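You operate a simulated robot arm through the tools that you are given. There is no shell and no other tool. Be economical: measure what you need, move in short steps, check, and stop when the job is done.

You are at the controls of a simulated two-armed robot. One attempt, no reset.

## Task
Pick up the 203 mm green sleeve from the top of the grey workbench with one hand, pass it to the other hand and put it on the deck of the short pallet. Put one of the label cards from the top of the grey workbench on the top board of the black rack. Put one of the tape cartons from the top of the grey workbench on the job card there. Fetch the blue sack and set it on the top board of the black rack. Close the bottom drawer of unit 3. Put two of the fuse cartons from the top of the cream cabinet on the middle shelf of the black rack. Shut the bottom drawer of unit 1. Any order will do. Set down upright: tape carton, blue sack, fuse carton.

It is judged by the outcome, as a careful person would: the job done as asked, and still so three seconds after it is handed in. It fails if anything else is knocked over, pushed out of place, dropped, spilled or broken.

## Robot
Two 7-joint arms with two-finger parallel grippers on one trunk, on a base that drives. Base frame: it is fixed to the floor where the robot stands at the start and does not move with it; the origin is under the middle of the robot, x ahead of it, y to its left, z up; the surface under the hand at the start is at about z = 0.85. Units: m, degrees, N and s.
The left shoulder is at the start at [0.07, 0.156, 1.13], the right one opposite. Places, roughly: blue sack (25x24x39 cm) [0.8, -1.2, 0.1]; bottom drawer of unit 1 [4.4, -3.2, 0.2]; bottom drawer of unit 3 [5.2, -3.2, 0.2]; deck of the short pallet [-1.3, -1.4, 0.1]; fuse carton [3.25, -2, 1.5]; green sleeve [0.5, -0.25, 1]; job card [1, -0.5, 0.75]; label card [0.5, -0.25, 0.75]; middle shelf of the black rack [4.8, -0.7, 0.8]; tape carton [0.5, -0.25, 1]; top board of the black rack [4.8, -0.7, 1.5]. Payload 3.91 kg a hand.
Tool frame (each hand has its own): the origin (TCP) lies between the finger pads and is the grasp point; the fingertips stand 0.03 m ahead of it; z points along the fingers, y is the line along which they close. Largest opening 0.11 m; finger width 0.02, thickness 0.01; the body of the gripper, 0.048 by 0.112 m, starts 0.055 m behind the TCP.
Orientation is that of the tool frame in the base frame, as [roll, pitch, yaw] about the fixed x, y, z axes, in that order (R = Rz(yaw) Ry(pitch) Rx(roll)). With the fingers straight down and closing along the base's y, the tool's x points along the base's -x, its y along +y and its z along -z.

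## Interface
- The arms move only by the tool step_arm. It takes "left_targets", "right_targets" or both (then of equal length, played together; a hand with none holds still); each is a list of rows, each an object (a shift or turn left out is 0, a gripper value left out holds the last) with "rot": the turn, a rotation vector about the tool's x, y, z in units of 90 degrees (1.0 is 90 degrees), a list of three; "delta_pos": the shift along the tool's x, y, z in units of 300 mm (1.0 is 300 mm), a list of three; "grip": the opening, from 0 (shut) to 1 (fully open). In form: [{"rot": [wx, wy, wz], "delta_pos": [x, y, z], "grip": grip}, ...]. A call has 1 to 8 rows; each row is the pose to reach, as a shift and turn from the pose commanded when the call began, along the tool's axes at that moment. A call with a number of a shift or a turn outside -1 to 1 is refused whole. Each row takes 0.2 s and may step no farther than 0.05 m and 8.6 degrees from the row before; otherwise, or with a gripper value out of range, the whole call is refused. A pose out of reach is approached as far as the arm can. The call stops where the force on the tool passes 40 N (or 10 N more than at its start, if that is more) or the arm is blocked; 0.2 s more then pass. The fingers move at their own pace (about 0.108 m/s each) and stop on an object; they squeeze with about 42 N. The grip force told is the motor's: it shows also when the fingers shut on nothing. Time passes only in rows, and 0.2 s behind the last, so rows that repeat a pose let the fingers close. It gives the time, the measured TCP pose, the force on the tool (base axes), the opening and the grip force at its end, in the units of the frame above (readings bear some noise), with the torque about the TCP (base axes, N m) and any sound that the robot's microphone picked up, and new pictures: "pictures" is both (left out), scene, wrist or none (wrist: the cameras of the hands that moved).
- Cameras (640 x 400 px; columns grow to the right, rows downward): "scene" is now at [0.1237, -0.0284, 1.3649]; the picture's right is [-0.37, -0.93, 0.00], its down [-0.59, 0.23, -0.77] and it looks along [0.72, -0.29, -0.63] (base axes); focal length 250 px, centre (320, 200). "left" rides on the left gripper at [0.072, -0.017, -0.103] in its tool frame; the picture's right is [0.23, 0.97, 0.00], its down [-0.76, 0.18, -0.62] and it looks along [-0.61, 0.14, 0.78] (tool axes); focal length 222 px, centre (320, 200). "right" rides on the right gripper at [0.072, 0.017, -0.103] in its tool frame; the picture's right is [-0.23, 0.97, 0.00], its down [-0.76, -0.18, -0.62] and it looks along [-0.61, -0.14, 0.78] (tool axes); focal length 222 px, centre (320, 200). There is no depth. A picture from a camera that has moved, and an enlarged one, comes with that camera's place and axes in the base frame and with its lens. The place of the scene camera against the robot may be out by one fixed shift of up to 0.025 m in any direction.
- move_column(by): slides the trunk up (or, below 0, down) by that many m; the arms and the scene camera ride with it, the base frame stays. It gives what a move gives, with no picture.
- base_move(legs): drives the robot by 1 to 6 legs, each [ahead, left, turn to the left] in m, m and degrees, along the robot's own axes; the way and the turn of a leg run together, so that a leg with both is an arc; at most 1.5 m and 180 degrees a leg. The arms and the cameras ride along, it lands a little off, and it stops where it bumps. It gives what a move gives, and a new picture of the scene camera.
- head_to(pan, tilt): turns the head with the scene camera to pan (to the left, within 86 degrees either way) and tilt (down, from -29 to 69), counted from straight ahead of the robot. It gives what a move gives, and a new picture of the scene camera.
- inspect(camera, box): a new picture of the part [left, top, right, bottom] of that camera's present view, enlarged. No time passes.
- sign_off(): hands the job in; it is judged then, once.

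Go step by step. Nothing tells you exact positions but the pictures and the camera data: compare them with the known pose of the tool, close in by small moves and look again before you grip or let go. The budget is 217 turns and 260 pictures, counting those below and the enlarged ones. Unless the task says otherwise, let go and move clear before handing in.

The tools are called after "Request:" as name(argument=value, ...) on one line, values as JSON. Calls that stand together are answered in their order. step_arm: Moves the arms, as the interface text tells. Its arguments: {"type":"object","properties":{"left_targets":{"type":"array"},"right_targets":{"type":"array"},"pictures":{"type":"string","enum":["both","scene","wrist","none"]}},"required":[]} The other tools are called the same way: move_column (by) slides the trunk up or down; base_move (legs) drives the base; head_to (pan, tilt) turns the head that bears the scene camera; inspect (camera, box) takes an enlarged picture of a part of a camera's view; sign_off () hands the job in.

At the start:

```text
time: 0.0
left_eef_pos: [0.738, 0.0511, 1.1691]
left_orientation: [180.0, 0.1, -179.9]
left_ft_force: [-0.1, 0.1, 0.0]
left_torque: [0.02, 0.01, -0.01]
left_width: 0.1099
left_grip_force: 0.0
right_eef_pos: [0.4686, -0.5717, 1.1245]
right_orientation: [180.0, 0.0, -180.0]
right_ft_force: [0.4, 0.5, 0.2]
right_torque: [-0.02, 0.01, 0.01]
right_width: 0.1098
right_grip_force: 0.1
trunk travel left (down, up): [-0.575, 0.365]
robot x, y, heading: [0.0024, 0.0027, 0.3]
head pan, tilt: [-21.7, 39.4]
```

scene: 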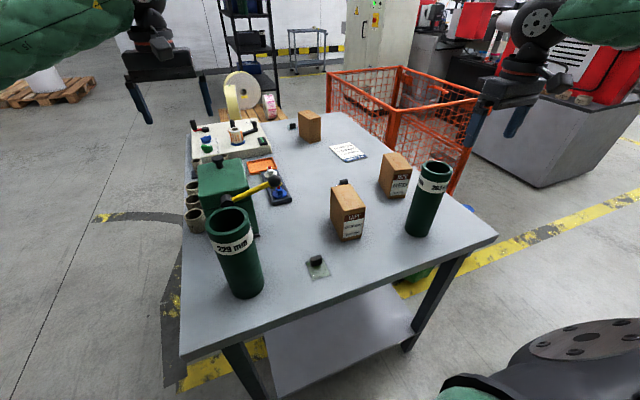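
right: 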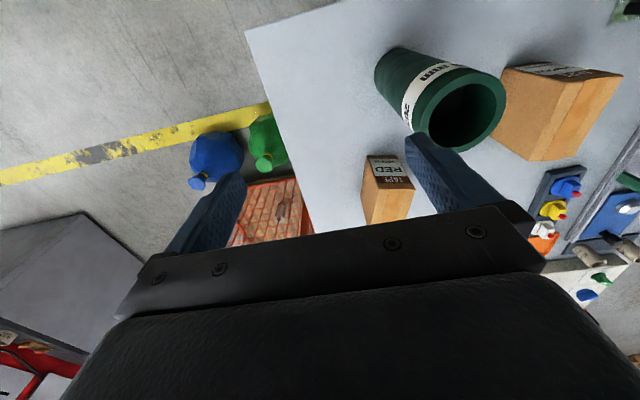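
left: 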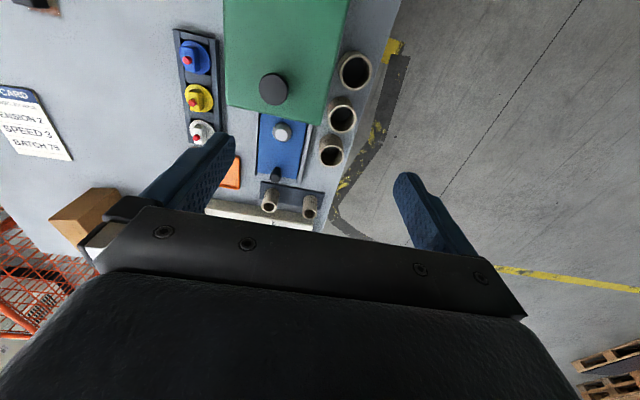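

I see the bench with two green sleeves (left one reads 229 mm), cartons, a card with a black knob near the front, and the job card. I'll enlarge the view to read the labels.

Request:
inspect(camera="scene", box=[280, 90, 480, 280])

Request:
inspect(camera="scene", box=[180, 60, 380, 190])

```text
2.11 times, centred on (380, 185) of scene
camera zoom: at [0.1237, -0.0284, 1.3649], right [-0.37, -0.93, 0.0], down [-0.59, 0.23, -0.77], along [0.72, -0.29, -0.63], focal length 526 px, centre (194, 232)
```

zoom: 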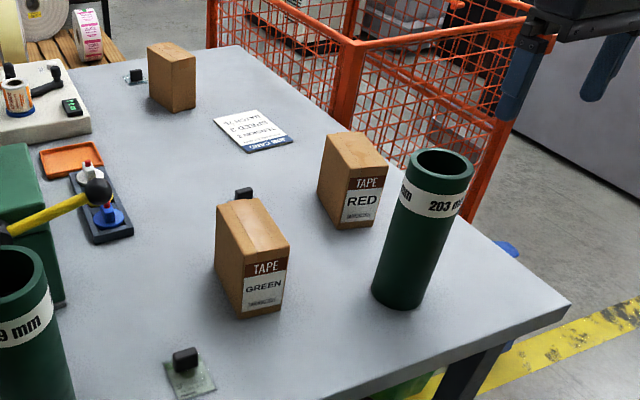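

```text
3.08 times, centred on (280, 125) of scene
camera zoom: at [0.1237, -0.0284, 1.3649], right [-0.37, -0.93, 0.0], down [-0.59, 0.23, -0.77], along [0.72, -0.29, -0.63], focal length 769 px, centre (443, 431)
```

zoom: 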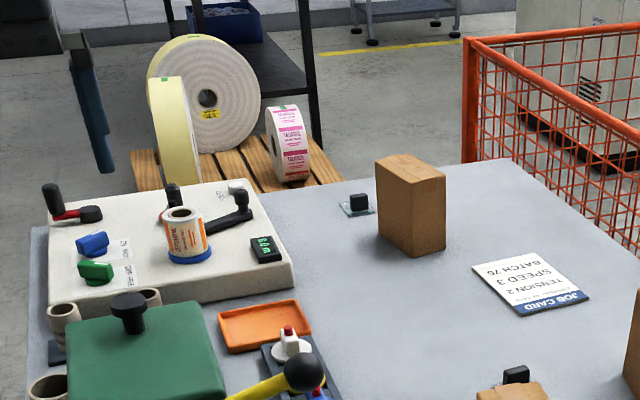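

The right sleeve reads 203 mm and stands near [0.49, -0.47]. The TAPE RED carton is near [0.67, -0.51] and the bench's front edge is at x≈0.37. I'll back off a little so the right hand can take the sleeve from the front, leaving its top free for the left hand.

Request:
base_move(legs=[[-0.25, 0, 0]])

Request:
step_arm(right_targets=[{"rot": [0, -0.083, 0]}, {"rot": [0, -0.167, 0]}, {"rot": [0, -0.25, 0]}, {"rot": [0, -0.333, 0]}, {"rot": [0, -0.417, 0]}, {"rot": [0, -0.5, 0]}, {"rot": [0, -0.583, 0]}, {"rot": [0, -0.667, 0]}], pictures="wrist")

```text
time: 1.8
left_eef_pos: [0.4862, 0.0514, 1.1703]
left_orientation: [-180.0, 0.0, -179.8]
left_ft_force: [-0.8, 0.1, -0.5]
left_torque: [-0.01, 0.01, 0.01]
left_width: 0.1101
left_grip_force: 0.0
right_eef_pos: [0.2197, -0.5706, 1.1271]
right_orientation: [180.0, 0.0, -179.9]
right_ft_force: [-0.7, 0.4, 0.4]
right_torque: [-0.01, -0.01, 0.02]
right_width: 0.1102
right_grip_force: 0.1
trunk travel left (down, up): [-0.575, 0.365]
robot x, y, heading: [-0.2489, 0.0005, 0.1]
head pan, tilt: [-21.7, 39.4]
camera scene: at [-0.1273, -0.0283, 1.365], right [-0.37, -0.93, 0.0], down [-0.59, 0.23, -0.77], along [0.72, -0.28, -0.63], focal length 250 px, centre (320, 200)
```

scene: 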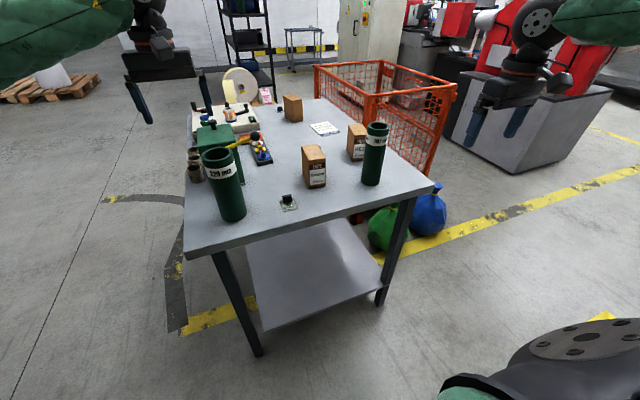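

```text
time: 3.6
left_eef_pos: [0.4869, 0.052, 1.1705]
left_orientation: [-180.0, 0.0, -179.8]
left_ft_force: [0.0, 0.3, -0.1]
left_torque: [-0.03, 0.0, -0.03]
left_width: 0.1101
left_grip_force: 0.1
right_eef_pos: [0.2199, -0.5701, 1.1245]
right_orientation: [179.9, 60.1, -179.9]
right_ft_force: [0.2, 0.8, -0.2]
right_torque: [0.03, -0.02, 0.0]
right_width: 0.1099
right_grip_force: 0.1
trunk travel left (down, up): [-0.575, 0.365]
robot x, y, heading: [-0.2499, -0.0008, 0.1]
head pan, tilt: [-21.7, 39.4]
camera right: at [0.0937, -0.5536, 1.115], right [0.11, 0.97, 0.2], down [-0.16, -0.18, 0.97], along [0.98, -0.14, 0.14], focal length 222 px, centre (320, 200)
```

right: 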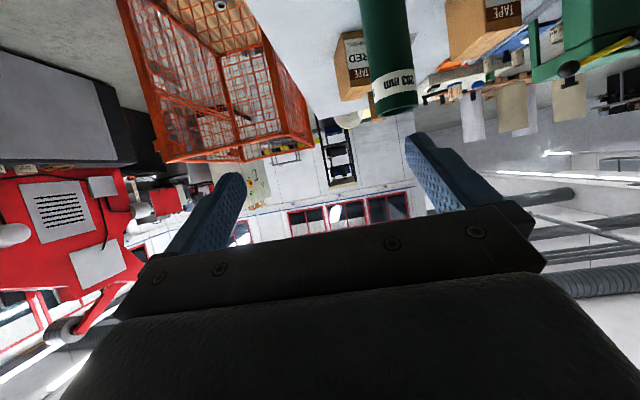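

The sleeve is confirmed at about [0.49, -0.465] from two views. I'm moving the right hand to a pre-grasp point in front of it.

Request:
step_arm(right_targets=[{"delta_pos": [0.0136, 0.07, 0.1156]}, {"delta_pos": [0.0272, 0.14, 0.231]}, {"delta_pos": [0.041, 0.21, 0.347]}, {"delta_pos": [0.0544, 0.28, 0.462]}, {"delta_pos": [0.068, 0.35, 0.578]}])

```text
time: 4.8
left_eef_pos: [0.4887, 0.0513, 1.1673]
left_orientation: [180.0, -0.1, -179.9]
left_ft_force: [0.7, -0.7, -0.6]
left_torque: [0.03, 0.03, -0.02]
left_width: 0.1099
left_grip_force: 0.2
right_eef_pos: [0.3619, -0.4665, 1.0205]
right_orientation: [-180.0, 59.9, 179.9]
right_ft_force: [-0.3, 0.0, 0.4]
right_torque: [-0.01, 0.0, 0.03]
right_width: 0.1099
right_grip_force: 0.0
trunk travel left (down, up): [-0.575, 0.365]
robot x, y, heading: [-0.2498, -0.002, 0.2]
head pan, tilt: [-21.7, 39.4]
camera scene: at [-0.1245, -0.0289, 1.3647], right [-0.37, -0.93, 0.0], down [-0.59, 0.23, -0.77], along [0.72, -0.29, -0.64], focal length 250 px, centre (320, 200)
camera right: at [0.2358, -0.4489, 1.0101], right [0.11, 0.97, 0.2], down [-0.16, -0.18, 0.97], along [0.98, -0.14, 0.13], focal length 222 px, centre (320, 200)
```

scene: 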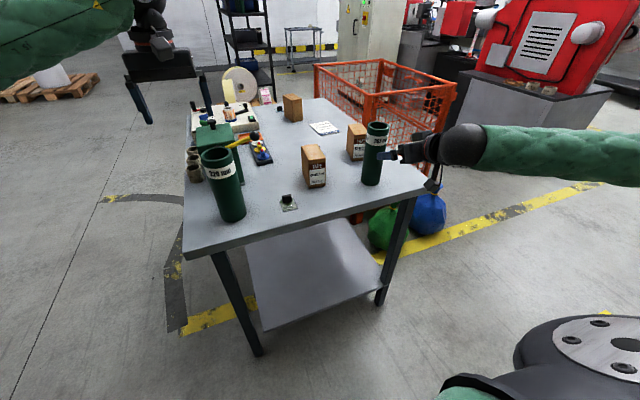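
right: 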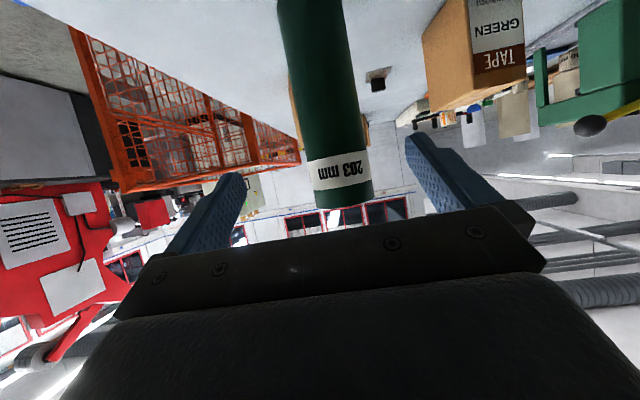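

The sleeve lies between the fingers' lines. I'm moving in and closing.

Request:
step_arm(right_targets=[{"delta_pos": [0, 0.005, 0.125], "grip": 1}, {"delta_pos": [0, 0.01, 0.25], "grip": 1}, {"delta_pos": [0, 0.017, 0.375], "grip": 1}, {"delta_pos": [0, 0.017, 0.5], "grip": 1}, {"delta_pos": [0, 0.017, 0.5], "grip": 0}, {"delta_pos": [0, 0.017, 0.5], "grip": 0}, {"delta_pos": [0, 0.017, 0.5], "grip": 0}])

```text
time: 6.4
left_eef_pos: [0.4877, 0.0519, 1.1695]
left_orientation: [-180.0, 0.1, -179.9]
left_ft_force: [-0.1, -0.4, 0.1]
left_torque: [0.01, -0.01, -0.02]
left_width: 0.1102
left_grip_force: 0.0
right_eef_pos: [0.4903, -0.46, 0.946]
right_orientation: [180.0, 60.0, -180.0]
right_ft_force: [1.5, 0.3, -1.5]
right_torque: [0.01, -0.11, 0.01]
right_width: 0.0626
right_grip_force: 42.0
trunk travel left (down, up): [-0.575, 0.365]
robot x, y, heading: [-0.2499, -0.0005, 0.3]
head pan, tilt: [-21.7, 39.4]
camera scene: at [-0.1259, -0.0284, 1.3649], right [-0.37, -0.93, 0.0], down [-0.59, 0.23, -0.77], along [0.72, -0.28, -0.63], focal length 250 px, centre (320, 200)
camera right: at [0.3646, -0.4415, 0.9355], right [0.11, 0.97, 0.2], down [-0.16, -0.18, 0.97], along [0.98, -0.14, 0.13], focal length 222 px, centre (320, 200)
```

scene: 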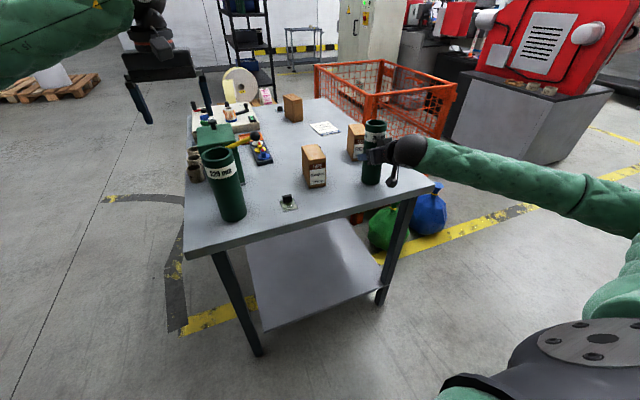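
right: 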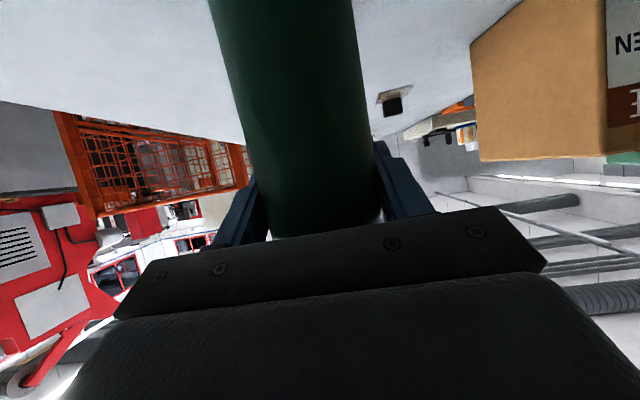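

Gripped (about 63 mm across). I'm lifting the sleeve while raising the left hand clear.

Request:
step_arm(right_targets=[{"delta_pos": [-0.106, 0, -0.061], "grip": 0}, {"delta_pos": [-0.212, 0, -0.122]}, {"delta_pos": [-0.318, 0, -0.183]}, {"delta_pos": [-0.424, 0, -0.245]}, {"delta_pos": [-0.53, 0, -0.306]}, {"delta_pos": [-0.635, 0, -0.367]}], left_targets=[{"delta_pos": [0, 0, -0.128]}, {"delta_pos": [0, 0, -0.256]}, {"delta_pos": [0, 0, -0.384]}, {"delta_pos": [0, 0, -0.512]}, {"delta_pos": [0, 0, -0.64]}, {"delta_pos": [0, 0, -0.767]}], pictures="none")

Request:
step_arm(right_targets=[{"delta_pos": [0, 0.1, 0]}, {"delta_pos": [0, 0.22, 0]}, {"delta_pos": [0, 0.35, 0]}, {"delta_pos": [0, 0.48, 0]}, {"delta_pos": [0, 0.61, 0]}, {"delta_pos": [0, 0.74, 0]}, {"delta_pos": [0, 0.8, 0]}, {"delta_pos": [0, 0.867, 0]}], pictures="scene")

```text
time: 7.8
left_eef_pos: [0.487, 0.0531, 1.4011]
left_orientation: [180.0, 0.1, -179.8]
left_ft_force: [-0.8, -0.1, -0.3]
left_torque: [0.01, -0.04, 0.02]
left_width: 0.11
left_grip_force: 0.0
right_eef_pos: [0.4886, -0.462, 1.1668]
right_orientation: [-180.0, 60.0, 180.0]
right_ft_force: [-1.2, 0.8, -4.4]
right_torque: [-0.02, 0.01, -0.04]
right_width: 0.063
right_grip_force: 42.3
trunk travel left (down, up): [-0.575, 0.365]
robot x, y, heading: [-0.2489, 0.0018, 0.0]
head pan, tilt: [-21.7, 39.4]
```

```text
time: 9.6
left_eef_pos: [0.4915, 0.0558, 1.3998]
left_orientation: [-179.8, -0.1, -179.9]
left_ft_force: [0.6, 0.4, -0.3]
left_torque: [-0.02, 0.03, -0.01]
left_width: 0.1099
left_grip_force: 0.1
right_eef_pos: [0.4904, -0.1988, 1.1658]
right_orientation: [-180.0, 60.0, -179.9]
right_ft_force: [-0.7, 0.6, -4.7]
right_torque: [-0.02, -0.04, 0.01]
right_width: 0.0626
right_grip_force: 41.9
trunk travel left (down, up): [-0.575, 0.365]
robot x, y, heading: [-0.2495, 0.0025, 0.3]
head pan, tilt: [-21.7, 39.4]
camera scene: at [-0.125, -0.0271, 1.3648], right [-0.37, -0.93, 0.0], down [-0.59, 0.23, -0.77], along [0.72, -0.29, -0.64], focal length 250 px, centre (320, 200)
```

scene: 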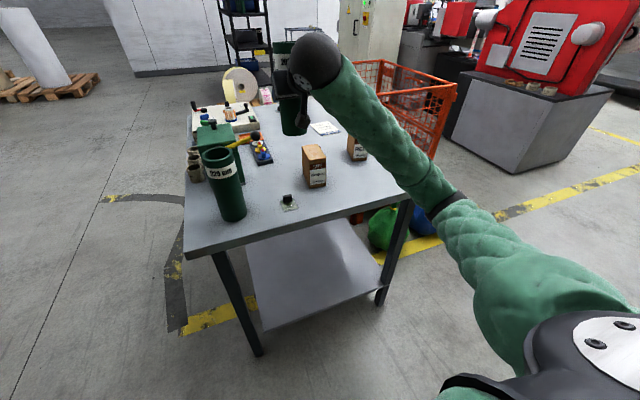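

Right hand holds the sleeve at about [0.49, -0.20], rim near z 1.27. I'm bringing the left hand over it and looking.

Request:
step_arm(left_targets=[{"delta_pos": [0, -0.14, 0]}, {"delta_pos": [0, -0.28, 0]}, {"delta_pos": [0, -0.42, 0]}, {"delta_pos": [0, -0.56, 0]}, {"delta_pos": [0, -0.7, 0]}, {"delta_pos": [0, -0.85, 0]}], pictures="both")

```text
time: 11.0
left_eef_pos: [0.4897, -0.2049, 1.4003]
left_orientation: [180.0, 0.0, -179.8]
left_ft_force: [-0.6, 0.4, 0.2]
left_torque: [0.03, 0.0, -0.02]
left_width: 0.1101
left_grip_force: 0.1
right_eef_pos: [0.4901, -0.2018, 1.1651]
right_orientation: [179.8, 60.0, 179.8]
right_ft_force: [0.0, -0.7, -4.1]
right_torque: [0.02, -0.02, 0.02]
right_width: 0.063
right_grip_force: 42.1
trunk travel left (down, up): [-0.575, 0.365]
robot x, y, heading: [-0.2473, 0.0006, 0.1]
head pan, tilt: [-21.7, 39.4]
camera scene: at [-0.1255, -0.0308, 1.3647], right [-0.37, -0.93, 0.0], down [-0.59, 0.24, -0.77], along [0.72, -0.28, -0.64], focal length 250 px, centre (320, 200)
camera left: at [0.4167, -0.2208, 1.5031], right [-0.23, 0.97, 0.0], down [0.76, 0.18, 0.62], along [0.61, 0.15, -0.78], focal length 222 px, centre (320, 200)
```

scene: 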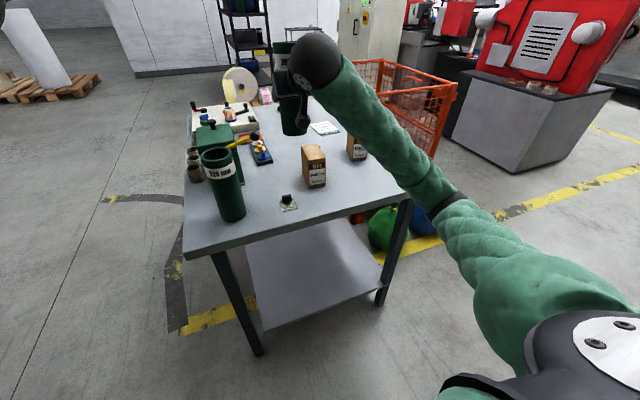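
left: 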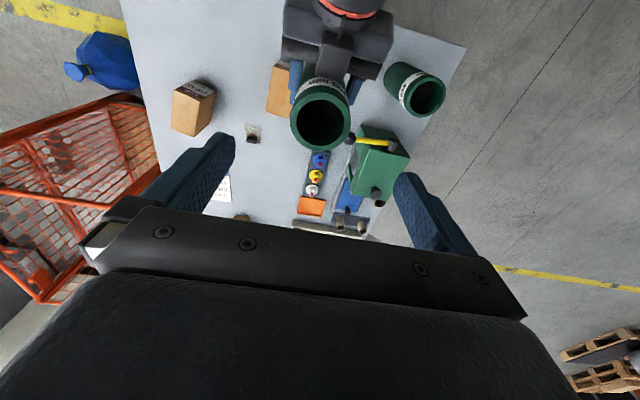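

The rim centre is at about [0.497, -0.200]. I'm lowering the left hand over the rim and closing.

Request:
step_arm(left_targets=[{"delta_pos": [-0.02, 0.013, 0.13]}, {"delta_pos": [-0.02, 0.013, 0.26]}, {"delta_pos": [-0.02, 0.013, 0.39]}, {"delta_pos": [-0.02, 0.013, 0.527], "grip": 1}, {"delta_pos": [-0.02, 0.013, 0.527], "grip": 0}, {"delta_pos": [-0.02, 0.013, 0.527], "grip": 0}, {"delta_pos": [-0.02, 0.013, 0.527], "grip": 0}], pictures="wrist")

```text
time: 12.6
left_eef_pos: [0.4953, -0.1995, 1.2413]
left_orientation: [179.9, 0.0, -179.9]
left_ft_force: [-0.8, -9.2, 0.6]
left_torque: [0.1, -0.57, -0.09]
left_width: 0.063
left_grip_force: 42.9
right_eef_pos: [0.4888, -0.198, 1.1657]
right_orientation: [-179.9, 60.0, -179.8]
right_ft_force: [0.4, 8.5, -1.8]
right_torque: [-0.81, 0.57, 0.14]
right_width: 0.0627
right_grip_force: 42.1
trunk travel left (down, up): [-0.575, 0.365]
robot x, y, heading: [-0.25, 0.0025, 0.1]
head pan, tilt: [-21.7, 39.4]
camera left: at [0.4221, -0.2149, 1.3449], right [-0.23, 0.97, 0.0], down [0.76, 0.18, 0.62], along [0.61, 0.14, -0.78], focal length 222 px, centre (320, 200)
```

left: 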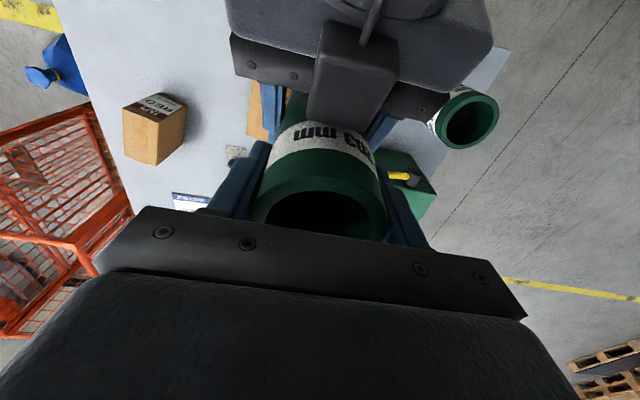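

Both hands hold it. I'm opening the right hand and backing it out along its own axis.

Request:
step_arm(right_targets=[{"grip": 1}, {"grip": 1}, {"grip": 1}, {"delta_pos": [0, 0, -0.13], "grip": 1}, {"delta_pos": [0, 0, -0.27], "grip": 1}, {"delta_pos": [0, 0, -0.4], "grip": 1}, {"delta_pos": [0, 0, -0.5], "grip": 1}], pictures="none")

```text
time: 14.2
left_eef_pos: [0.4947, -0.1984, 1.2416]
left_orientation: [-180.0, 0.0, -179.8]
left_ft_force: [0.2, 0.2, 0.4]
left_torque: [0.0, -0.02, -0.03]
left_width: 0.0629
left_grip_force: 41.7
right_eef_pos: [0.3596, -0.1988, 1.2421]
right_orientation: [-179.9, 60.0, -179.8]
right_ft_force: [0.5, 0.2, 0.0]
right_torque: [0.03, 0.03, -0.01]
right_width: 0.1101
right_grip_force: 0.1
trunk travel left (down, up): [-0.575, 0.365]
robot x, y, heading: [-0.2491, -0.0006, -0.0]
head pan, tilt: [-21.7, 39.4]
```

Left still shows a 63 mm width. I'm moving left hand with the sleeve aside and right hand away, then checking.

Request:
step_arm(left_targets=[{"delta_pos": [0, 0.12, 0]}, {"delta_pos": [0, 0.27, 0]}, {"delta_pos": [0, 0.42, 0]}, {"delta_pos": [0, 0.57, 0]}, {"delta_pos": [0, 0.72, 0]}, {"delta_pos": [0, 0.867, 0]}], right_targets=[{"delta_pos": [0, -0.13, 0]}, {"delta_pos": [0, -0.26, 0]}, {"delta_pos": [0, -0.4, 0]}, {"delta_pos": [0, -0.54, 0]}, {"delta_pos": [0, -0.68, 0]}, {"delta_pos": [0, -0.8, 0]}], pictures="scene")

```text
time: 15.6
left_eef_pos: [0.4928, 0.0627, 1.2434]
left_orientation: [-179.8, 0.2, -179.9]
left_ft_force: [-1.1, 0.2, -0.2]
left_torque: [0.02, -0.04, -0.01]
left_width: 0.0631
left_grip_force: 41.9
right_eef_pos: [0.3597, -0.4383, 1.2414]
right_orientation: [-179.9, 60.1, -179.7]
right_ft_force: [-0.5, 0.1, -1.1]
right_torque: [0.01, 0.01, -0.04]
right_width: 0.1098
right_grip_force: 0.1
trunk travel left (down, up): [-0.575, 0.365]
robot x, y, heading: [-0.2486, -0.0037, 0.4]
head pan, tilt: [-21.7, 39.4]
camera scene: at [-0.1271, -0.0269, 1.3651], right [-0.37, -0.93, 0.0], down [-0.59, 0.23, -0.77], along [0.72, -0.29, -0.63], focal length 250 px, centre (320, 200)
```

scene: 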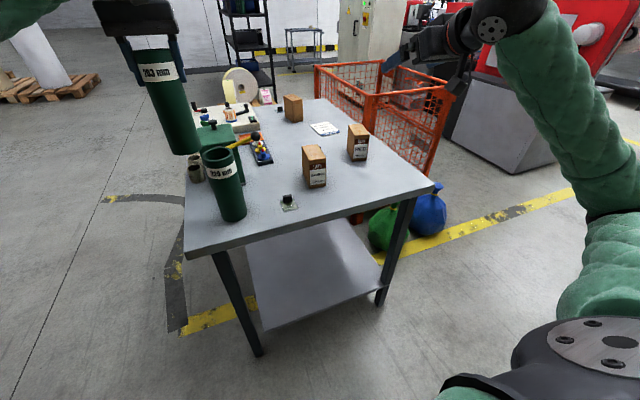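

The left hand holds the 203 sleeve. I'll raise the left hand well above the bench items and turn the right hand back to pointing down.

Request:
step_arm(left_targets=[{"delta_pos": [0, 0, -0.12]}, {"delta_pos": [0, 0, -0.25]}, {"delta_pos": [0, 0, -0.38]}, {"delta_pos": [0, 0, -0.5]}, {"delta_pos": [0, 0.1, -0.58]}, {"delta_pos": [0, 0.2, -0.62]}, {"delta_pos": [0, 0.35, -0.65]}, {"delta_pos": [0, 0.5, -0.667]}], right_targets=[{"rot": [0, 0.083, 0]}, {"rot": [0, 0.167, 0]}, {"rot": [0, 0.25, 0]}, {"rot": [0, 0.333, 0]}, {"rot": [0, 0.417, 0]}, {"rot": [0, 0.5, 0]}, {"rot": [0, 0.583, 0]}, {"rot": [0, 0.667, 0]}], pictures="none")

Request:
base_move(legs=[[0.22, 0, 0]])

```text
time: 17.4
left_eef_pos: [0.4945, 0.212, 1.4408]
left_orientation: [-179.9, -0.1, 180.0]
left_ft_force: [0.6, 0.2, -4.6]
left_torque: [0.0, 0.02, 0.03]
left_width: 0.0626
left_grip_force: 41.6
right_eef_pos: [0.3587, -0.4388, 1.2432]
right_orientation: [-180.0, 0.1, -179.9]
right_ft_force: [-0.8, -0.2, 1.7]
right_torque: [-0.04, -0.03, -0.02]
right_width: 0.11
right_grip_force: 0.1
trunk travel left (down, up): [-0.575, 0.365]
robot x, y, heading: [-0.2483, 0.0025, -0.3]
head pan, tilt: [-21.7, 39.4]
```

```text
time: 19.1
left_eef_pos: [0.7144, 0.2109, 1.4415]
left_orientation: [180.0, -0.2, -180.0]
left_ft_force: [1.1, 0.0, -4.0]
left_torque: [0.0, -0.01, 0.02]
left_width: 0.0629
left_grip_force: 42.2
right_eef_pos: [0.5804, -0.44, 1.241]
right_orientation: [180.0, -0.1, -179.9]
right_ft_force: [-0.3, 0.2, -0.6]
right_torque: [0.0, 0.01, -0.01]
right_width: 0.1098
right_grip_force: 0.1
trunk travel left (down, up): [-0.575, 0.365]
robot x, y, heading: [-0.028, 0.001, -0.2]
head pan, tilt: [-21.7, 39.4]
camera scene: at [0.095, -0.028, 1.3648], right [-0.37, -0.93, 0.0], down [-0.59, 0.23, -0.77], along [0.72, -0.29, -0.64], focal length 250 px, centre (320, 200)
```

scene: 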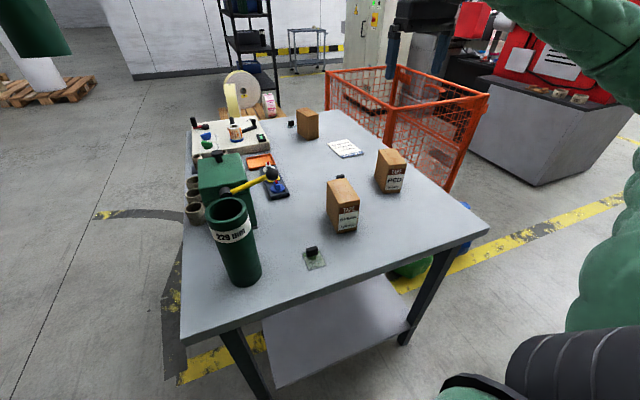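

I'm moving the right hand above the RED tape carton (about [0.67, -0.51]) for a close look.

Request:
step_arm(right_targets=[{"delta_pos": [-0.073, -0.056, 0.1]}, {"delta_pos": [-0.147, -0.112, 0.2]}, {"delta_pos": [-0.22, -0.167, 0.3]}, {"delta_pos": [-0.293, -0.223, 0.4]}], pictures="wrist")

```text
time: 20.1
left_eef_pos: [0.7138, 0.2095, 1.4417]
left_orientation: [179.9, -0.1, -179.8]
left_ft_force: [1.0, -1.1, -4.4]
left_torque: [0.0, 0.03, 0.02]
left_width: 0.0627
left_grip_force: 42.1
right_eef_pos: [0.6675, -0.5091, 1.1193]
right_orientation: [179.9, -0.1, 180.0]
right_ft_force: [-0.2, -0.3, 0.8]
right_torque: [-0.02, 0.02, 0.02]
right_width: 0.11
right_grip_force: 0.1
trunk travel left (down, up): [-0.575, 0.365]
robot x, y, heading: [-0.0315, -0.0013, 0.1]
head pan, tilt: [-21.7, 39.4]
camera right: at [0.5959, -0.4913, 1.2233], right [0.23, 0.97, 0.0], down [0.76, -0.18, 0.62], along [0.61, -0.14, -0.78], focal length 222 px, centre (320, 200)
```

right: 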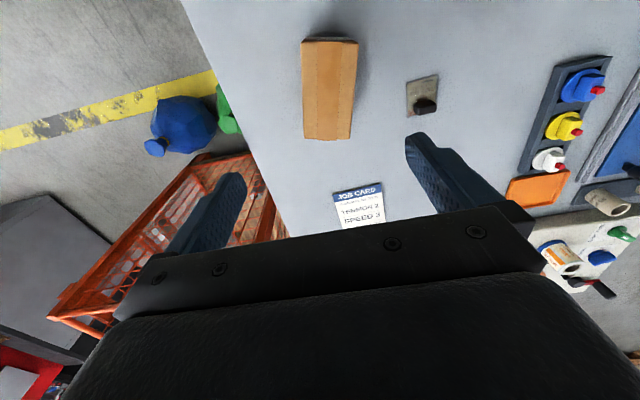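

The carton's top is centred near [0.661, -0.495], turned about -14°. I'm aligning, descending and gripping across its narrow side.

Request:
step_arm(right_targets=[{"rot": [0, 0, 0.077], "delta_pos": [0.022, 0.047, 0.1]}, {"rot": [0, 0, 0.153], "delta_pos": [0.022, 0.047, 0.22]}, {"rot": [0, 0, 0.153], "delta_pos": [0.022, 0.047, 0.35]}, {"rot": [0, 0, 0.153], "delta_pos": [0.022, 0.047, 0.48]}, {"rot": [0, 0, 0.153], "delta_pos": [0.022, 0.047, 0.6]}, {"rot": [0, 0, 0.153], "delta_pos": [0.022, 0.047, 0.6], "grip": 0}, {"rot": [0, 0, 0.153], "delta_pos": [0.022, 0.047, 0.6], "grip": 0}, {"rot": [0, 0, 0.153], "delta_pos": [0.022, 0.047, 0.6], "grip": 0}], pictures="both")

```text
time: 21.9
left_eef_pos: [0.7139, 0.2099, 1.442]
left_orientation: [180.0, 0.0, 180.0]
left_ft_force: [-0.5, -0.1, -4.0]
left_torque: [0.04, 0.01, 0.02]
left_width: 0.0628
left_grip_force: 42.2
right_eef_pos: [0.6591, -0.4932, 0.9403]
right_orientation: [180.0, -0.1, 166.3]
right_ft_force: [-0.3, 0.5, -0.2]
right_torque: [0.07, -0.06, 0.06]
right_width: 0.0577
right_grip_force: 42.1
trunk travel left (down, up): [-0.575, 0.365]
robot x, y, heading: [-0.0305, -0.0049, 0.0]
head pan, tilt: [-21.7, 39.4]
camera scene: at [0.0943, -0.028, 1.3648], right [-0.37, -0.93, 0.0], down [-0.59, 0.23, -0.77], along [0.72, -0.29, -0.63], focal length 250 px, centre (320, 200)
camera right: at [0.5935, -0.4591, 1.0438], right [0.45, 0.89, 0.0], down [0.7, -0.35, 0.62], along [0.56, -0.28, -0.78], focal length 222 px, centre (320, 200)
```

scene: 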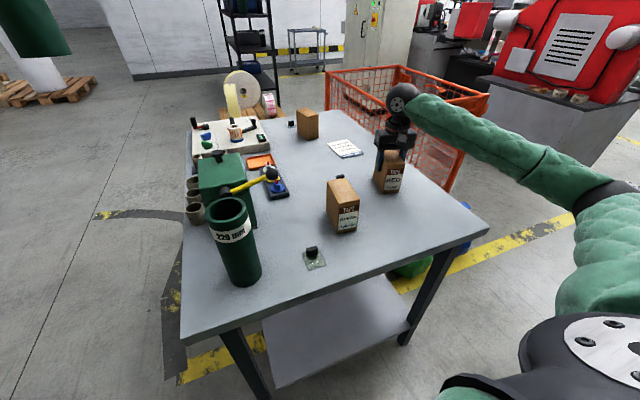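
right: 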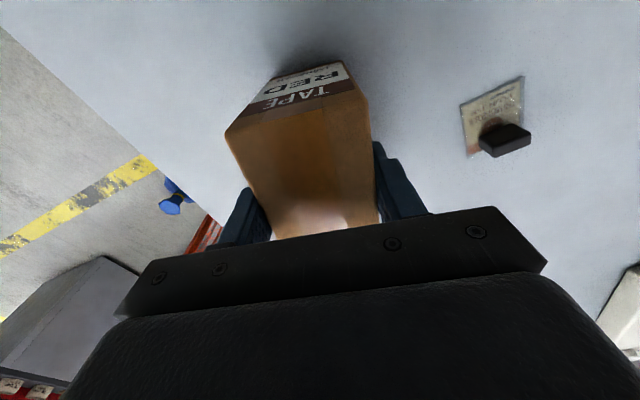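

The tape carton is gripped. I'll lift it, square it up, and look down to see how much room the base has to drive forward, since the job card (≈[0.95, -0.48]) is a bit beyond reach.

Request:
step_arm(right_targets=[{"delta_pos": [0, 0, -0.1]}, {"delta_pos": [0, 0, -0.2]}, {"delta_pos": [0, 0, -0.3]}, {"rot": [0, 0, -0.077], "delta_pos": [-0.05, 0, -0.4]}, {"rot": [0, 0, -0.15], "delta_pos": [-0.1, 0, -0.4]}], pictures="none")

Request:
head_to(pan=0, tilt=69)

```text
time: 23.1
left_eef_pos: [0.7148, 0.2102, 1.4407]
left_orientation: [-180.0, -0.1, -179.9]
left_ft_force: [-0.5, 0.0, -3.9]
left_torque: [0.01, -0.01, 0.0]
left_width: 0.063
left_grip_force: 42.0
right_eef_pos: [0.6898, -0.5016, 1.0601]
right_orientation: [179.9, -0.1, 179.9]
right_ft_force: [-0.3, -0.4, -3.5]
right_torque: [0.01, -0.01, 0.0]
right_width: 0.0577
right_grip_force: 41.4
trunk travel left (down, up): [-0.575, 0.365]
robot x, y, heading: [-0.031, -0.0026, -0.0]
head pan, tilt: [-21.7, 39.4]
```

```text
time: 24.0
left_eef_pos: [0.7148, 0.2108, 1.4396]
left_orientation: [-180.0, -0.1, -180.0]
left_ft_force: [0.1, 0.4, -4.8]
left_torque: [0.0, -0.03, 0.01]
left_width: 0.063
left_grip_force: 42.1
right_eef_pos: [0.6896, -0.5, 1.0603]
right_orientation: [179.9, -0.1, 179.7]
right_ft_force: [0.2, -0.1, -3.8]
right_torque: [-0.02, 0.01, -0.01]
right_width: 0.0577
right_grip_force: 42.3
trunk travel left (down, up): [-0.575, 0.365]
robot x, y, heading: [-0.0276, -0.0006, 0.2]
head pan, tilt: [0.0, 68.8]
camera scene: at [0.0713, 0.0033, 1.3278], right [0.0, -1.0, 0.0], down [-0.93, 0.0, -0.36], along [0.36, 0.0, -0.93], focal length 250 px, centre (320, 200)
```

scene: 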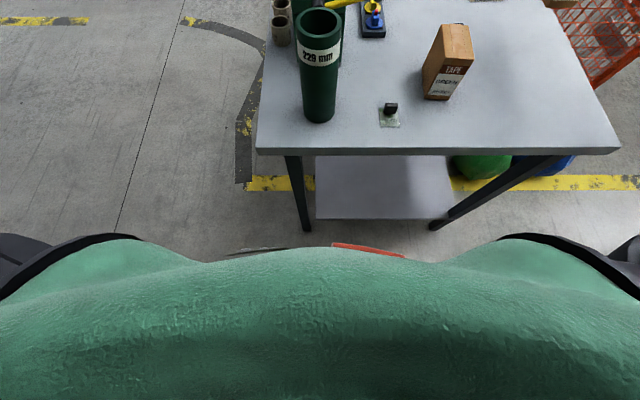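

The base front is about 0.15 m short of the bench legs, so 0.11 m ahead is safe. I'll drive that and turn the head back to the card.

Request:
base_move(legs=[[0.11, 0, 0]])

Request:
head_to(pan=-25, tilt=35)

```text
time: 25.2
left_eef_pos: [0.8256, 0.2116, 1.4404]
left_orientation: [-179.9, -0.1, -179.9]
left_ft_force: [1.3, 0.0, -5.6]
left_torque: [0.0, -0.01, 0.0]
left_width: 0.0629
left_grip_force: 41.9
right_eef_pos: [0.8005, -0.5003, 1.0591]
right_orientation: [-179.9, 0.0, 179.8]
right_ft_force: [0.1, -1.1, -3.2]
right_torque: [0.0, 0.01, 0.03]
right_width: 0.058
right_grip_force: 42.1
trunk travel left (down, up): [-0.575, 0.365]
robot x, y, heading: [0.0805, -0.004, 0.3]
head pan, tilt: [0.0, 68.8]
camera scene: at [0.1821, 0.0036, 1.3278], right [0.0, -1.0, 0.0], down [-0.93, 0.0, -0.36], along [0.36, 0.0, -0.93], focal length 250 px, centre (320, 200)
```

scene: 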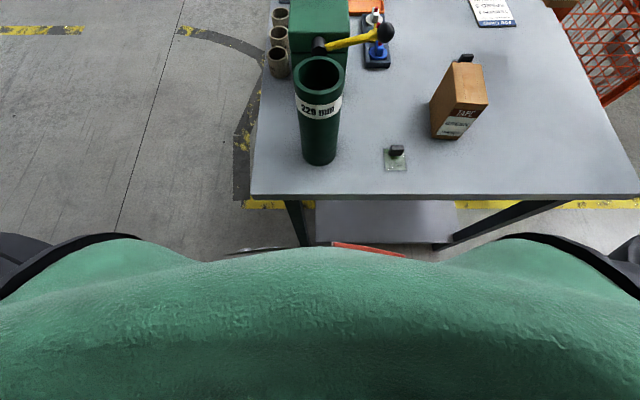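

```text
time: 26.2
left_eef_pos: [0.8247, 0.2113, 1.4407]
left_orientation: [180.0, -0.1, -179.9]
left_ft_force: [-0.2, -0.6, -4.4]
left_torque: [0.01, -0.02, -0.02]
left_width: 0.0628
left_grip_force: 42.0
right_eef_pos: [0.801, -0.5004, 1.06]
right_orientation: [180.0, -0.1, 179.8]
right_ft_force: [0.2, 0.3, -4.1]
right_torque: [0.03, -0.02, 0.03]
right_width: 0.0576
right_grip_force: 41.9
trunk travel left (down, up): [-0.575, 0.365]
robot x, y, heading: [0.0813, 0.0004, -0.1]
head pan, tilt: [-25.0, 35.0]
camera scene: at [0.2055, -0.0336, 1.3713], right [-0.42, -0.91, 0.0], down [-0.52, 0.24, -0.82], along [0.74, -0.34, -0.58], focal length 250 px, centre (320, 200)
```

scene: 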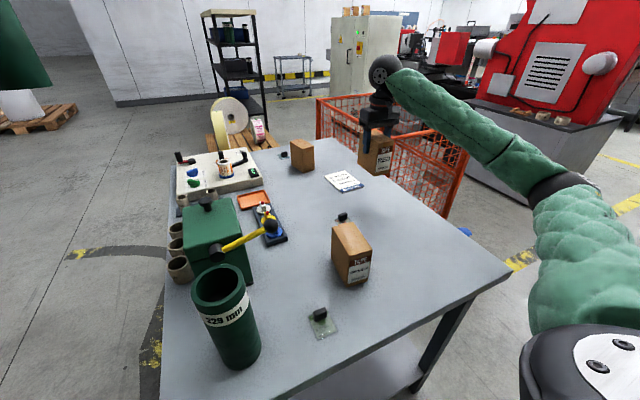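

The card is now unobstructed; I'll enlarge it to locate it precisely.

Request:
inspect(camera="scene", box=[300, 120, 420, 200])

```text
5.00 times, centred on (360, 160) of scene
camera zoom: at [0.2055, -0.0336, 1.3713], right [-0.42, -0.91, 0.0], down [-0.52, 0.24, -0.82], along [0.74, -0.34, -0.58], focal length 1249 px, centre (120, 400)
```

zoom: 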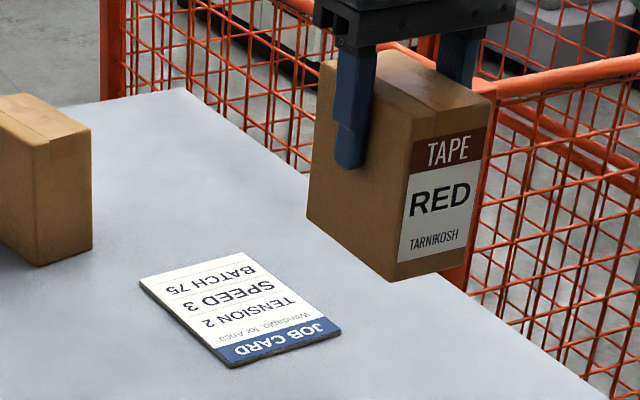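

Correcting for the scene camera's offset, the card centre is at about [0.942, -0.471]. I'm moving the carton above it, part way down, and checking.

Request:
step_arm(right_targets=[{"delta_pos": [-0.12, 0.025, 0]}, {"delta_pos": [-0.24, 0.05, 0]}, {"delta_pos": [-0.36, 0.075, 0]}, {"delta_pos": [-0.467, 0.1, 0.06]}, {"delta_pos": [-0.467, 0.1, 0.18]}, {"delta_pos": [-0.467, 0.1, 0.3]}], pictures="none")

Request:
inspect(camera="scene", box=[300, 120, 420, 200])

```text
time: 27.6
left_eef_pos: [0.8262, 0.2107, 1.4419]
left_orientation: [180.0, -0.1, -179.9]
left_ft_force: [1.1, -0.5, -4.1]
left_torque: [0.04, -0.03, 0.02]
left_width: 0.0626
left_grip_force: 41.9
right_eef_pos: [0.9413, -0.4697, 0.9698]
right_orientation: [-179.9, 0.0, 179.8]
right_ft_force: [0.4, 0.1, -3.2]
right_torque: [0.01, 0.0, -0.03]
right_width: 0.0577
right_grip_force: 42.6
trunk travel left (down, up): [-0.575, 0.365]
robot x, y, heading: [0.0789, -0.0022, -0.0]
head pan, tilt: [-25.0, 35.0]
```

```text
5.00 times, centred on (360, 160) of scene
camera zoom: at [0.2067, -0.0335, 1.3714], right [-0.42, -0.91, 0.0], down [-0.52, 0.24, -0.82], along [0.74, -0.35, -0.58], focal length 1249 px, centre (120, 400)
```

zoom: 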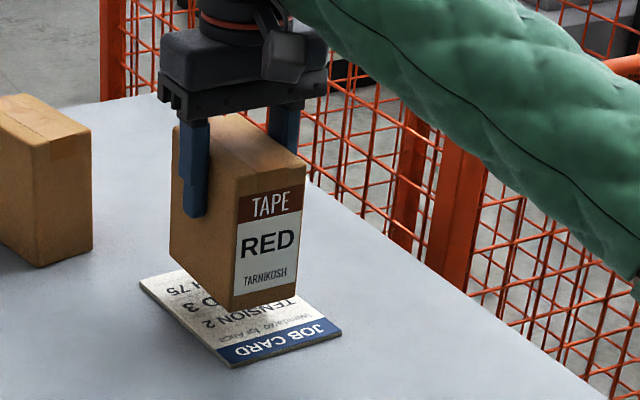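

Well centred. I'm lowering onto the card, releasing and rising.

Request:
step_arm(right_targets=[{"delta_pos": [0, 0, 0.045]}, {"delta_pos": [0, 0, 0.083]}, {"delta_pos": [0, 0, 0.087]}, {"delta_pos": [0, 0, 0.087], "grip": 0.9}, {"delta_pos": [0, 0, 0.087], "grip": 0.9}, {"delta_pos": [0, 0, -0.06]}, {"delta_pos": [0, 0, -0.22]}, {"delta_pos": [0, 0, -0.38]}], pictures="scene")

```text
time: 29.4
left_eef_pos: [0.8228, 0.2123, 1.4414]
left_orientation: [180.0, 0.1, -179.9]
left_ft_force: [0.3, 0.5, -3.9]
left_torque: [-0.03, -0.03, 0.03]
left_width: 0.0633
left_grip_force: 41.9
right_eef_pos: [0.9395, -0.47, 1.0855]
right_orientation: [-179.9, -0.1, 179.8]
right_ft_force: [0.2, 0.6, 0.3]
right_torque: [-0.02, 0.01, 0.0]
right_width: 0.0988
right_grip_force: 0.0
trunk travel left (down, up): [-0.575, 0.365]
robot x, y, heading: [0.0787, -0.0017, 0.2]
head pan, tilt: [-25.0, 35.0]
camera scene: at [0.2044, -0.0324, 1.3714], right [-0.42, -0.91, 0.0], down [-0.52, 0.24, -0.82], along [0.74, -0.35, -0.57], focal length 250 px, centre (320, 200)
```

scene: 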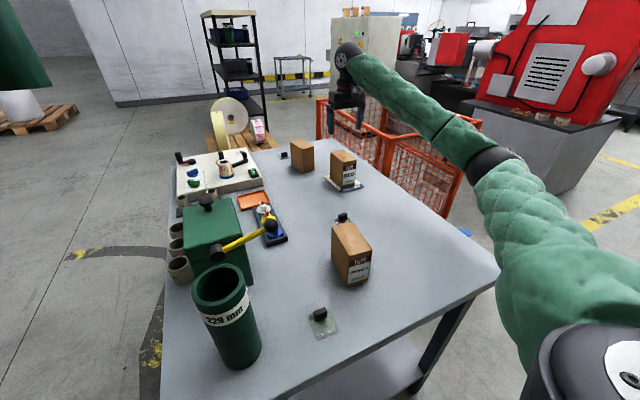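

The tape carton stands on the job card. Next I back off and take the front label card with the right hand so it can travel along.

Request:
base_move(legs=[[-0.28, 0, 0]])

Request:
step_arm(right_targets=[{"delta_pos": [0.09, 0.13, 0], "grip": 0.5}, {"delta_pos": [0.18, 0.26, 0]}, {"delta_pos": [0.27, 0.39, 0]}, {"delta_pos": [0.36, 0.52, 0]}, {"delta_pos": [0.45, 0.65, 0]}, {"delta_pos": [0.54, 0.78, 0]}, {"delta_pos": [0.63, 0.9, 0]}, {"delta_pos": [0.68, 1.0, 0]}], pictures="wrist")

```text
time: 31.4
left_eef_pos: [0.5406, 0.2134, 1.4419]
left_orientation: [-180.0, 0.0, -179.7]
left_ft_force: [0.2, -0.5, -4.2]
left_torque: [0.0, -0.05, 0.02]
left_width: 0.063
left_grip_force: 42.0
right_eef_pos: [0.6571, -0.4684, 1.0847]
right_orientation: [-180.0, 0.0, 179.9]
right_ft_force: [-0.3, -0.7, -0.9]
right_torque: [0.03, 0.02, -0.01]
right_width: 0.0989
right_grip_force: 0.1
trunk travel left (down, up): [-0.575, 0.365]
robot x, y, heading: [-0.2024, 0.003, 0.2]
head pan, tilt: [-25.0, 35.0]
camera scene: at [-0.0777, -0.0338, 1.3715], right [-0.42, -0.91, 0.0], down [-0.52, 0.24, -0.82], along [0.74, -0.34, -0.57], focal length 250 px, centre (320, 200)
```

scene: 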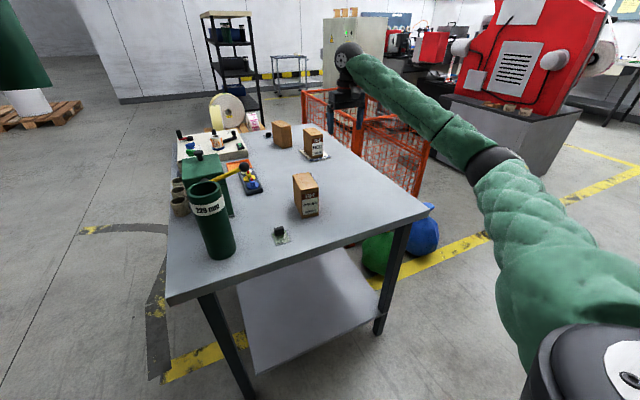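

```text
time: 33.2
left_eef_pos: [0.5425, 0.2118, 1.4417]
left_orientation: [-179.9, -0.1, -179.9]
left_ft_force: [0.2, 1.5, -3.8]
left_torque: [0.0, -0.01, 0.02]
left_width: 0.0627
left_grip_force: 42.2
right_eef_pos: [0.4548, -0.1682, 1.0854]
right_orientation: [179.9, -0.1, 179.8]
right_ft_force: [0.2, -1.1, -0.3]
right_torque: [-0.02, 0.0, 0.04]
right_width: 0.0549
right_grip_force: 0.1
trunk travel left (down, up): [-0.575, 0.365]
robot x, y, heading: [-0.2016, 0.0018, 0.2]
head pan, tilt: [-25.0, 35.0]
camera right: at [0.3824, -0.1505, 1.189], right [0.23, 0.97, 0.0], down [0.76, -0.18, 0.62], along [0.61, -0.14, -0.78], focal length 222 px, centre (320, 200)
```

right: 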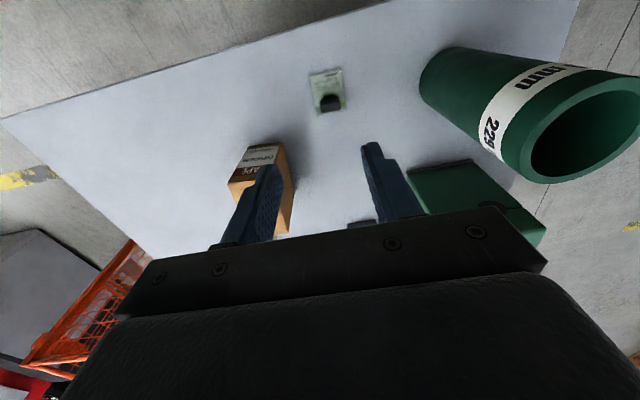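

The knob is near [0.469, -0.155]. Enlarging to see its shape and direction.

Request:
inspect(camera="right", box=[290, 55, 370, 125])

```text
5.71 times, centred on (330, 90) of right
camera zoom: at [0.3824, -0.1505, 1.189], right [0.23, 0.97, 0.0], down [0.76, -0.18, 0.62], along [0.61, -0.14, -0.78], focal length 1269 px, centre (263, 829)
```

zoom: 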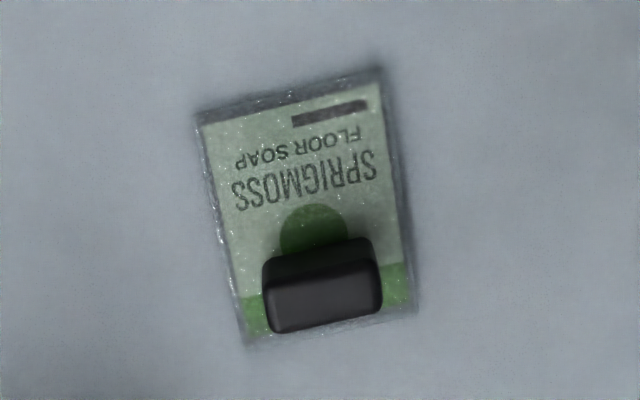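

The knob is about 27 mm wide along y, centred near [0.474, -0.156]. I'm descending above it for a check.

Request:
step_arm(right_targets=[{"delta_pos": [-0.063, 0.04, 0.12]}, {"delta_pos": [-0.063, 0.04, 0.25]}, {"delta_pos": [-0.063, 0.04, 0.38]}, {"delta_pos": [-0.063, 0.04, 0.52]}], pictures="wrist")

```text
time: 34.2
left_eef_pos: [0.5418, 0.2123, 1.4408]
left_orientation: [180.0, -0.1, -179.8]
left_ft_force: [-0.3, -0.6, -4.7]
left_torque: [-0.03, -0.02, -0.02]
left_width: 0.0631
left_grip_force: 42.3
right_eef_pos: [0.4738, -0.1572, 0.928]
right_orientation: [180.0, 0.0, 179.9]
right_ft_force: [0.3, 0.3, -0.9]
right_torque: [-0.02, 0.03, -0.01]
right_width: 0.055
right_grip_force: 0.1
trunk travel left (down, up): [-0.575, 0.365]
robot x, y, heading: [-0.1971, -0.0018, 0.1]
head pan, tilt: [-25.0, 35.0]
camera right: at [0.4012, -0.1396, 1.0319], right [0.23, 0.97, 0.0], down [0.76, -0.18, 0.62], along [0.61, -0.14, -0.78], focal length 222 px, centre (320, 200)
```

right: 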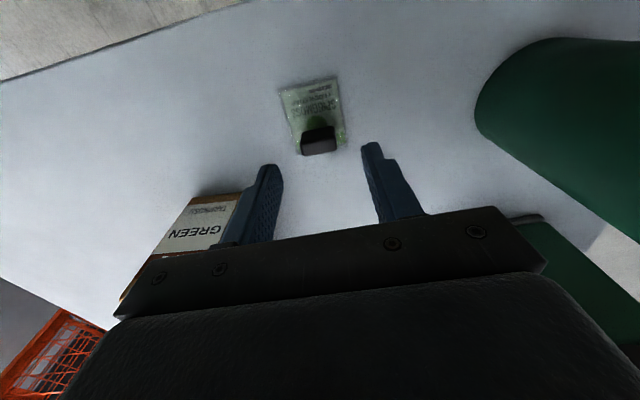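

Aligned. Final descent and grip on the knob.

Request:
step_arm(right_targets=[{"delta_pos": [0.01, 0, 0.07]}, {"delta_pos": [0.01, 0, 0.14]}, {"delta_pos": [0.01, 0, 0.14], "grip": 0}, {"delta_pos": [0.01, 0, 0.14], "grip": 0}, {"delta_pos": [0.01, 0, 0.14], "grip": 0}, {"delta_pos": [0.01, 0, 0.0], "grip": 0}, {"delta_pos": [0.01, 0, -0.15], "grip": 0}], pictures="wrist")

```text
time: 35.8
left_eef_pos: [0.5404, 0.2125, 1.4414]
left_orientation: [-180.0, 0.0, -179.8]
left_ft_force: [-0.7, 0.4, -4.7]
left_torque: [0.02, -0.01, 0.0]
left_width: 0.0627
left_grip_force: 41.8
right_eef_pos: [0.4705, -0.1567, 0.9748]
right_orientation: [-179.9, -0.1, 179.8]
right_ft_force: [0.5, 0.4, 0.3]
right_torque: [-0.01, 0.0, 0.02]
right_width: 0.0266
right_grip_force: 42.1
trunk travel left (down, up): [-0.575, 0.365]
robot x, y, heading: [-0.2046, -0.0028, 0.1]
head pan, tilt: [-25.0, 35.0]
camera right: at [0.3978, -0.1387, 1.0777], right [0.23, 0.97, 0.0], down [0.76, -0.18, 0.62], along [0.61, -0.14, -0.78], focal length 222 px, centre (320, 200)
```

right: 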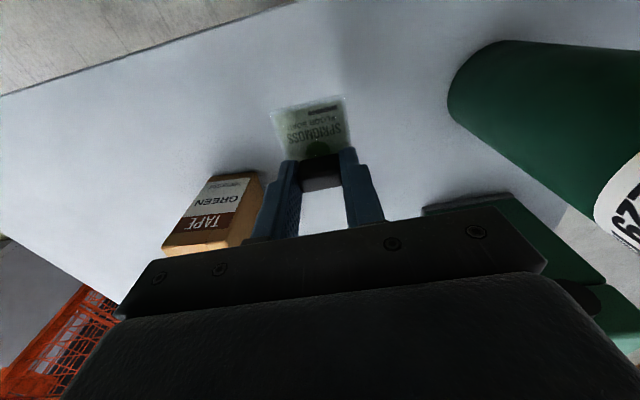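

The label card is held. I'll raise it, then back away and turn right toward the pallet.

Request:
step_arm(right_targets=[{"delta_pos": [0, 0, -0.15]}, {"delta_pos": [0, 0, -0.3]}, {"delta_pos": [0, -0.1, -0.45]}, {"delta_pos": [0, -0.2, -0.6]}, {"delta_pos": [0, -0.33, -0.75]}, {"delta_pos": [0.05, -0.45, -0.85]}], pictures="none")

Request:
base_move(legs=[[-0.45, 0, 0]])

Request:
head_to(pan=-86, tilt=25)

```text
refused: row 3 steps farther than a row can; nothing moved
```

```text
time: 37.1
left_eef_pos: [0.4482, 0.2094, 1.4471]
left_orientation: [-180.0, 0.3, -179.9]
left_ft_force: [-1.2, -0.2, -3.0]
left_torque: [0.03, -0.05, 0.0]
left_width: 0.0629
left_grip_force: 41.8
right_eef_pos: [0.3802, -0.1586, 0.9766]
right_orientation: [-180.0, 0.2, 179.8]
right_ft_force: [-1.0, 0.5, -0.2]
right_torque: [0.01, -0.01, 0.01]
right_width: 0.0262
right_grip_force: 41.8
trunk travel left (down, up): [-0.575, 0.365]
robot x, y, heading: [-0.289, -0.0062, 0.3]
head pan, tilt: [-25.0, 35.0]
stopped in leg 1: the robot was blocked; the commanded pose is now the measured one
camera scene: at [-0.169, -0.0345, 1.3722], right [-0.42, -0.91, 0.0], down [-0.52, 0.24, -0.82], along [0.74, -0.35, -0.57], focal length 250 px, centre (320, 200)
```

scene: 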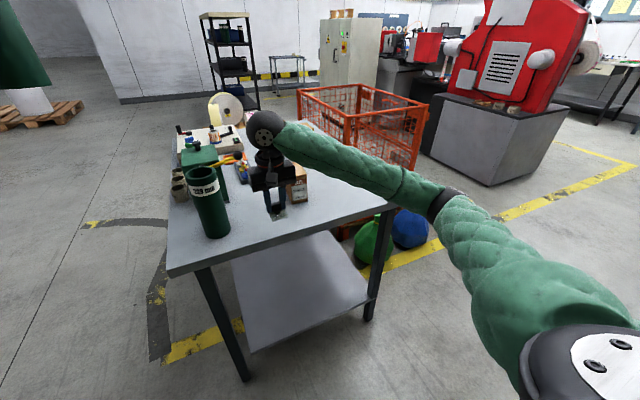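

```text
time: 38.5
left_eef_pos: [0.4535, 0.2101, 1.4432]
left_orientation: [-179.9, 0.1, -179.9]
left_ft_force: [0.5, -0.6, -4.4]
left_torque: [-0.01, -0.03, 0.04]
left_width: 0.063
left_grip_force: 41.9
right_eef_pos: [0.3815, -0.1589, 0.9746]
right_orientation: [179.9, 0.1, 179.8]
right_ft_force: [0.8, 0.6, -0.7]
right_torque: [-0.01, 0.0, 0.01]
right_width: 0.0263
right_grip_force: 42.0
trunk travel left (down, up): [-0.575, 0.365]
robot x, y, heading: [-0.2901, 0.0035, 0.2]
head pan, tilt: [-85.9, 25.0]
camera scene: at [-0.2382, -0.0893, 1.3873], right [-1.0, -0.07, 0.0], down [-0.03, 0.42, -0.91], along [0.07, -0.9, -0.42], focal length 250 px, centre (320, 200)
```

scene: 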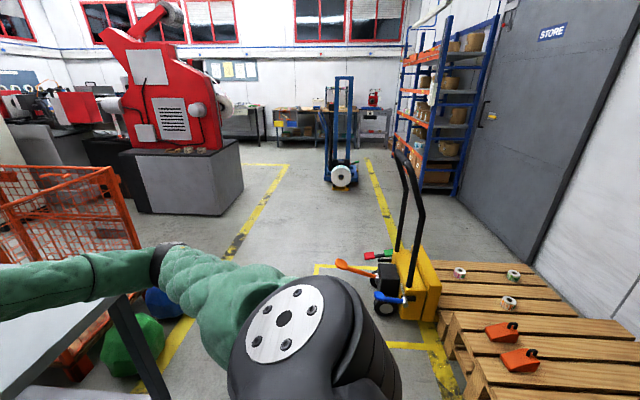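

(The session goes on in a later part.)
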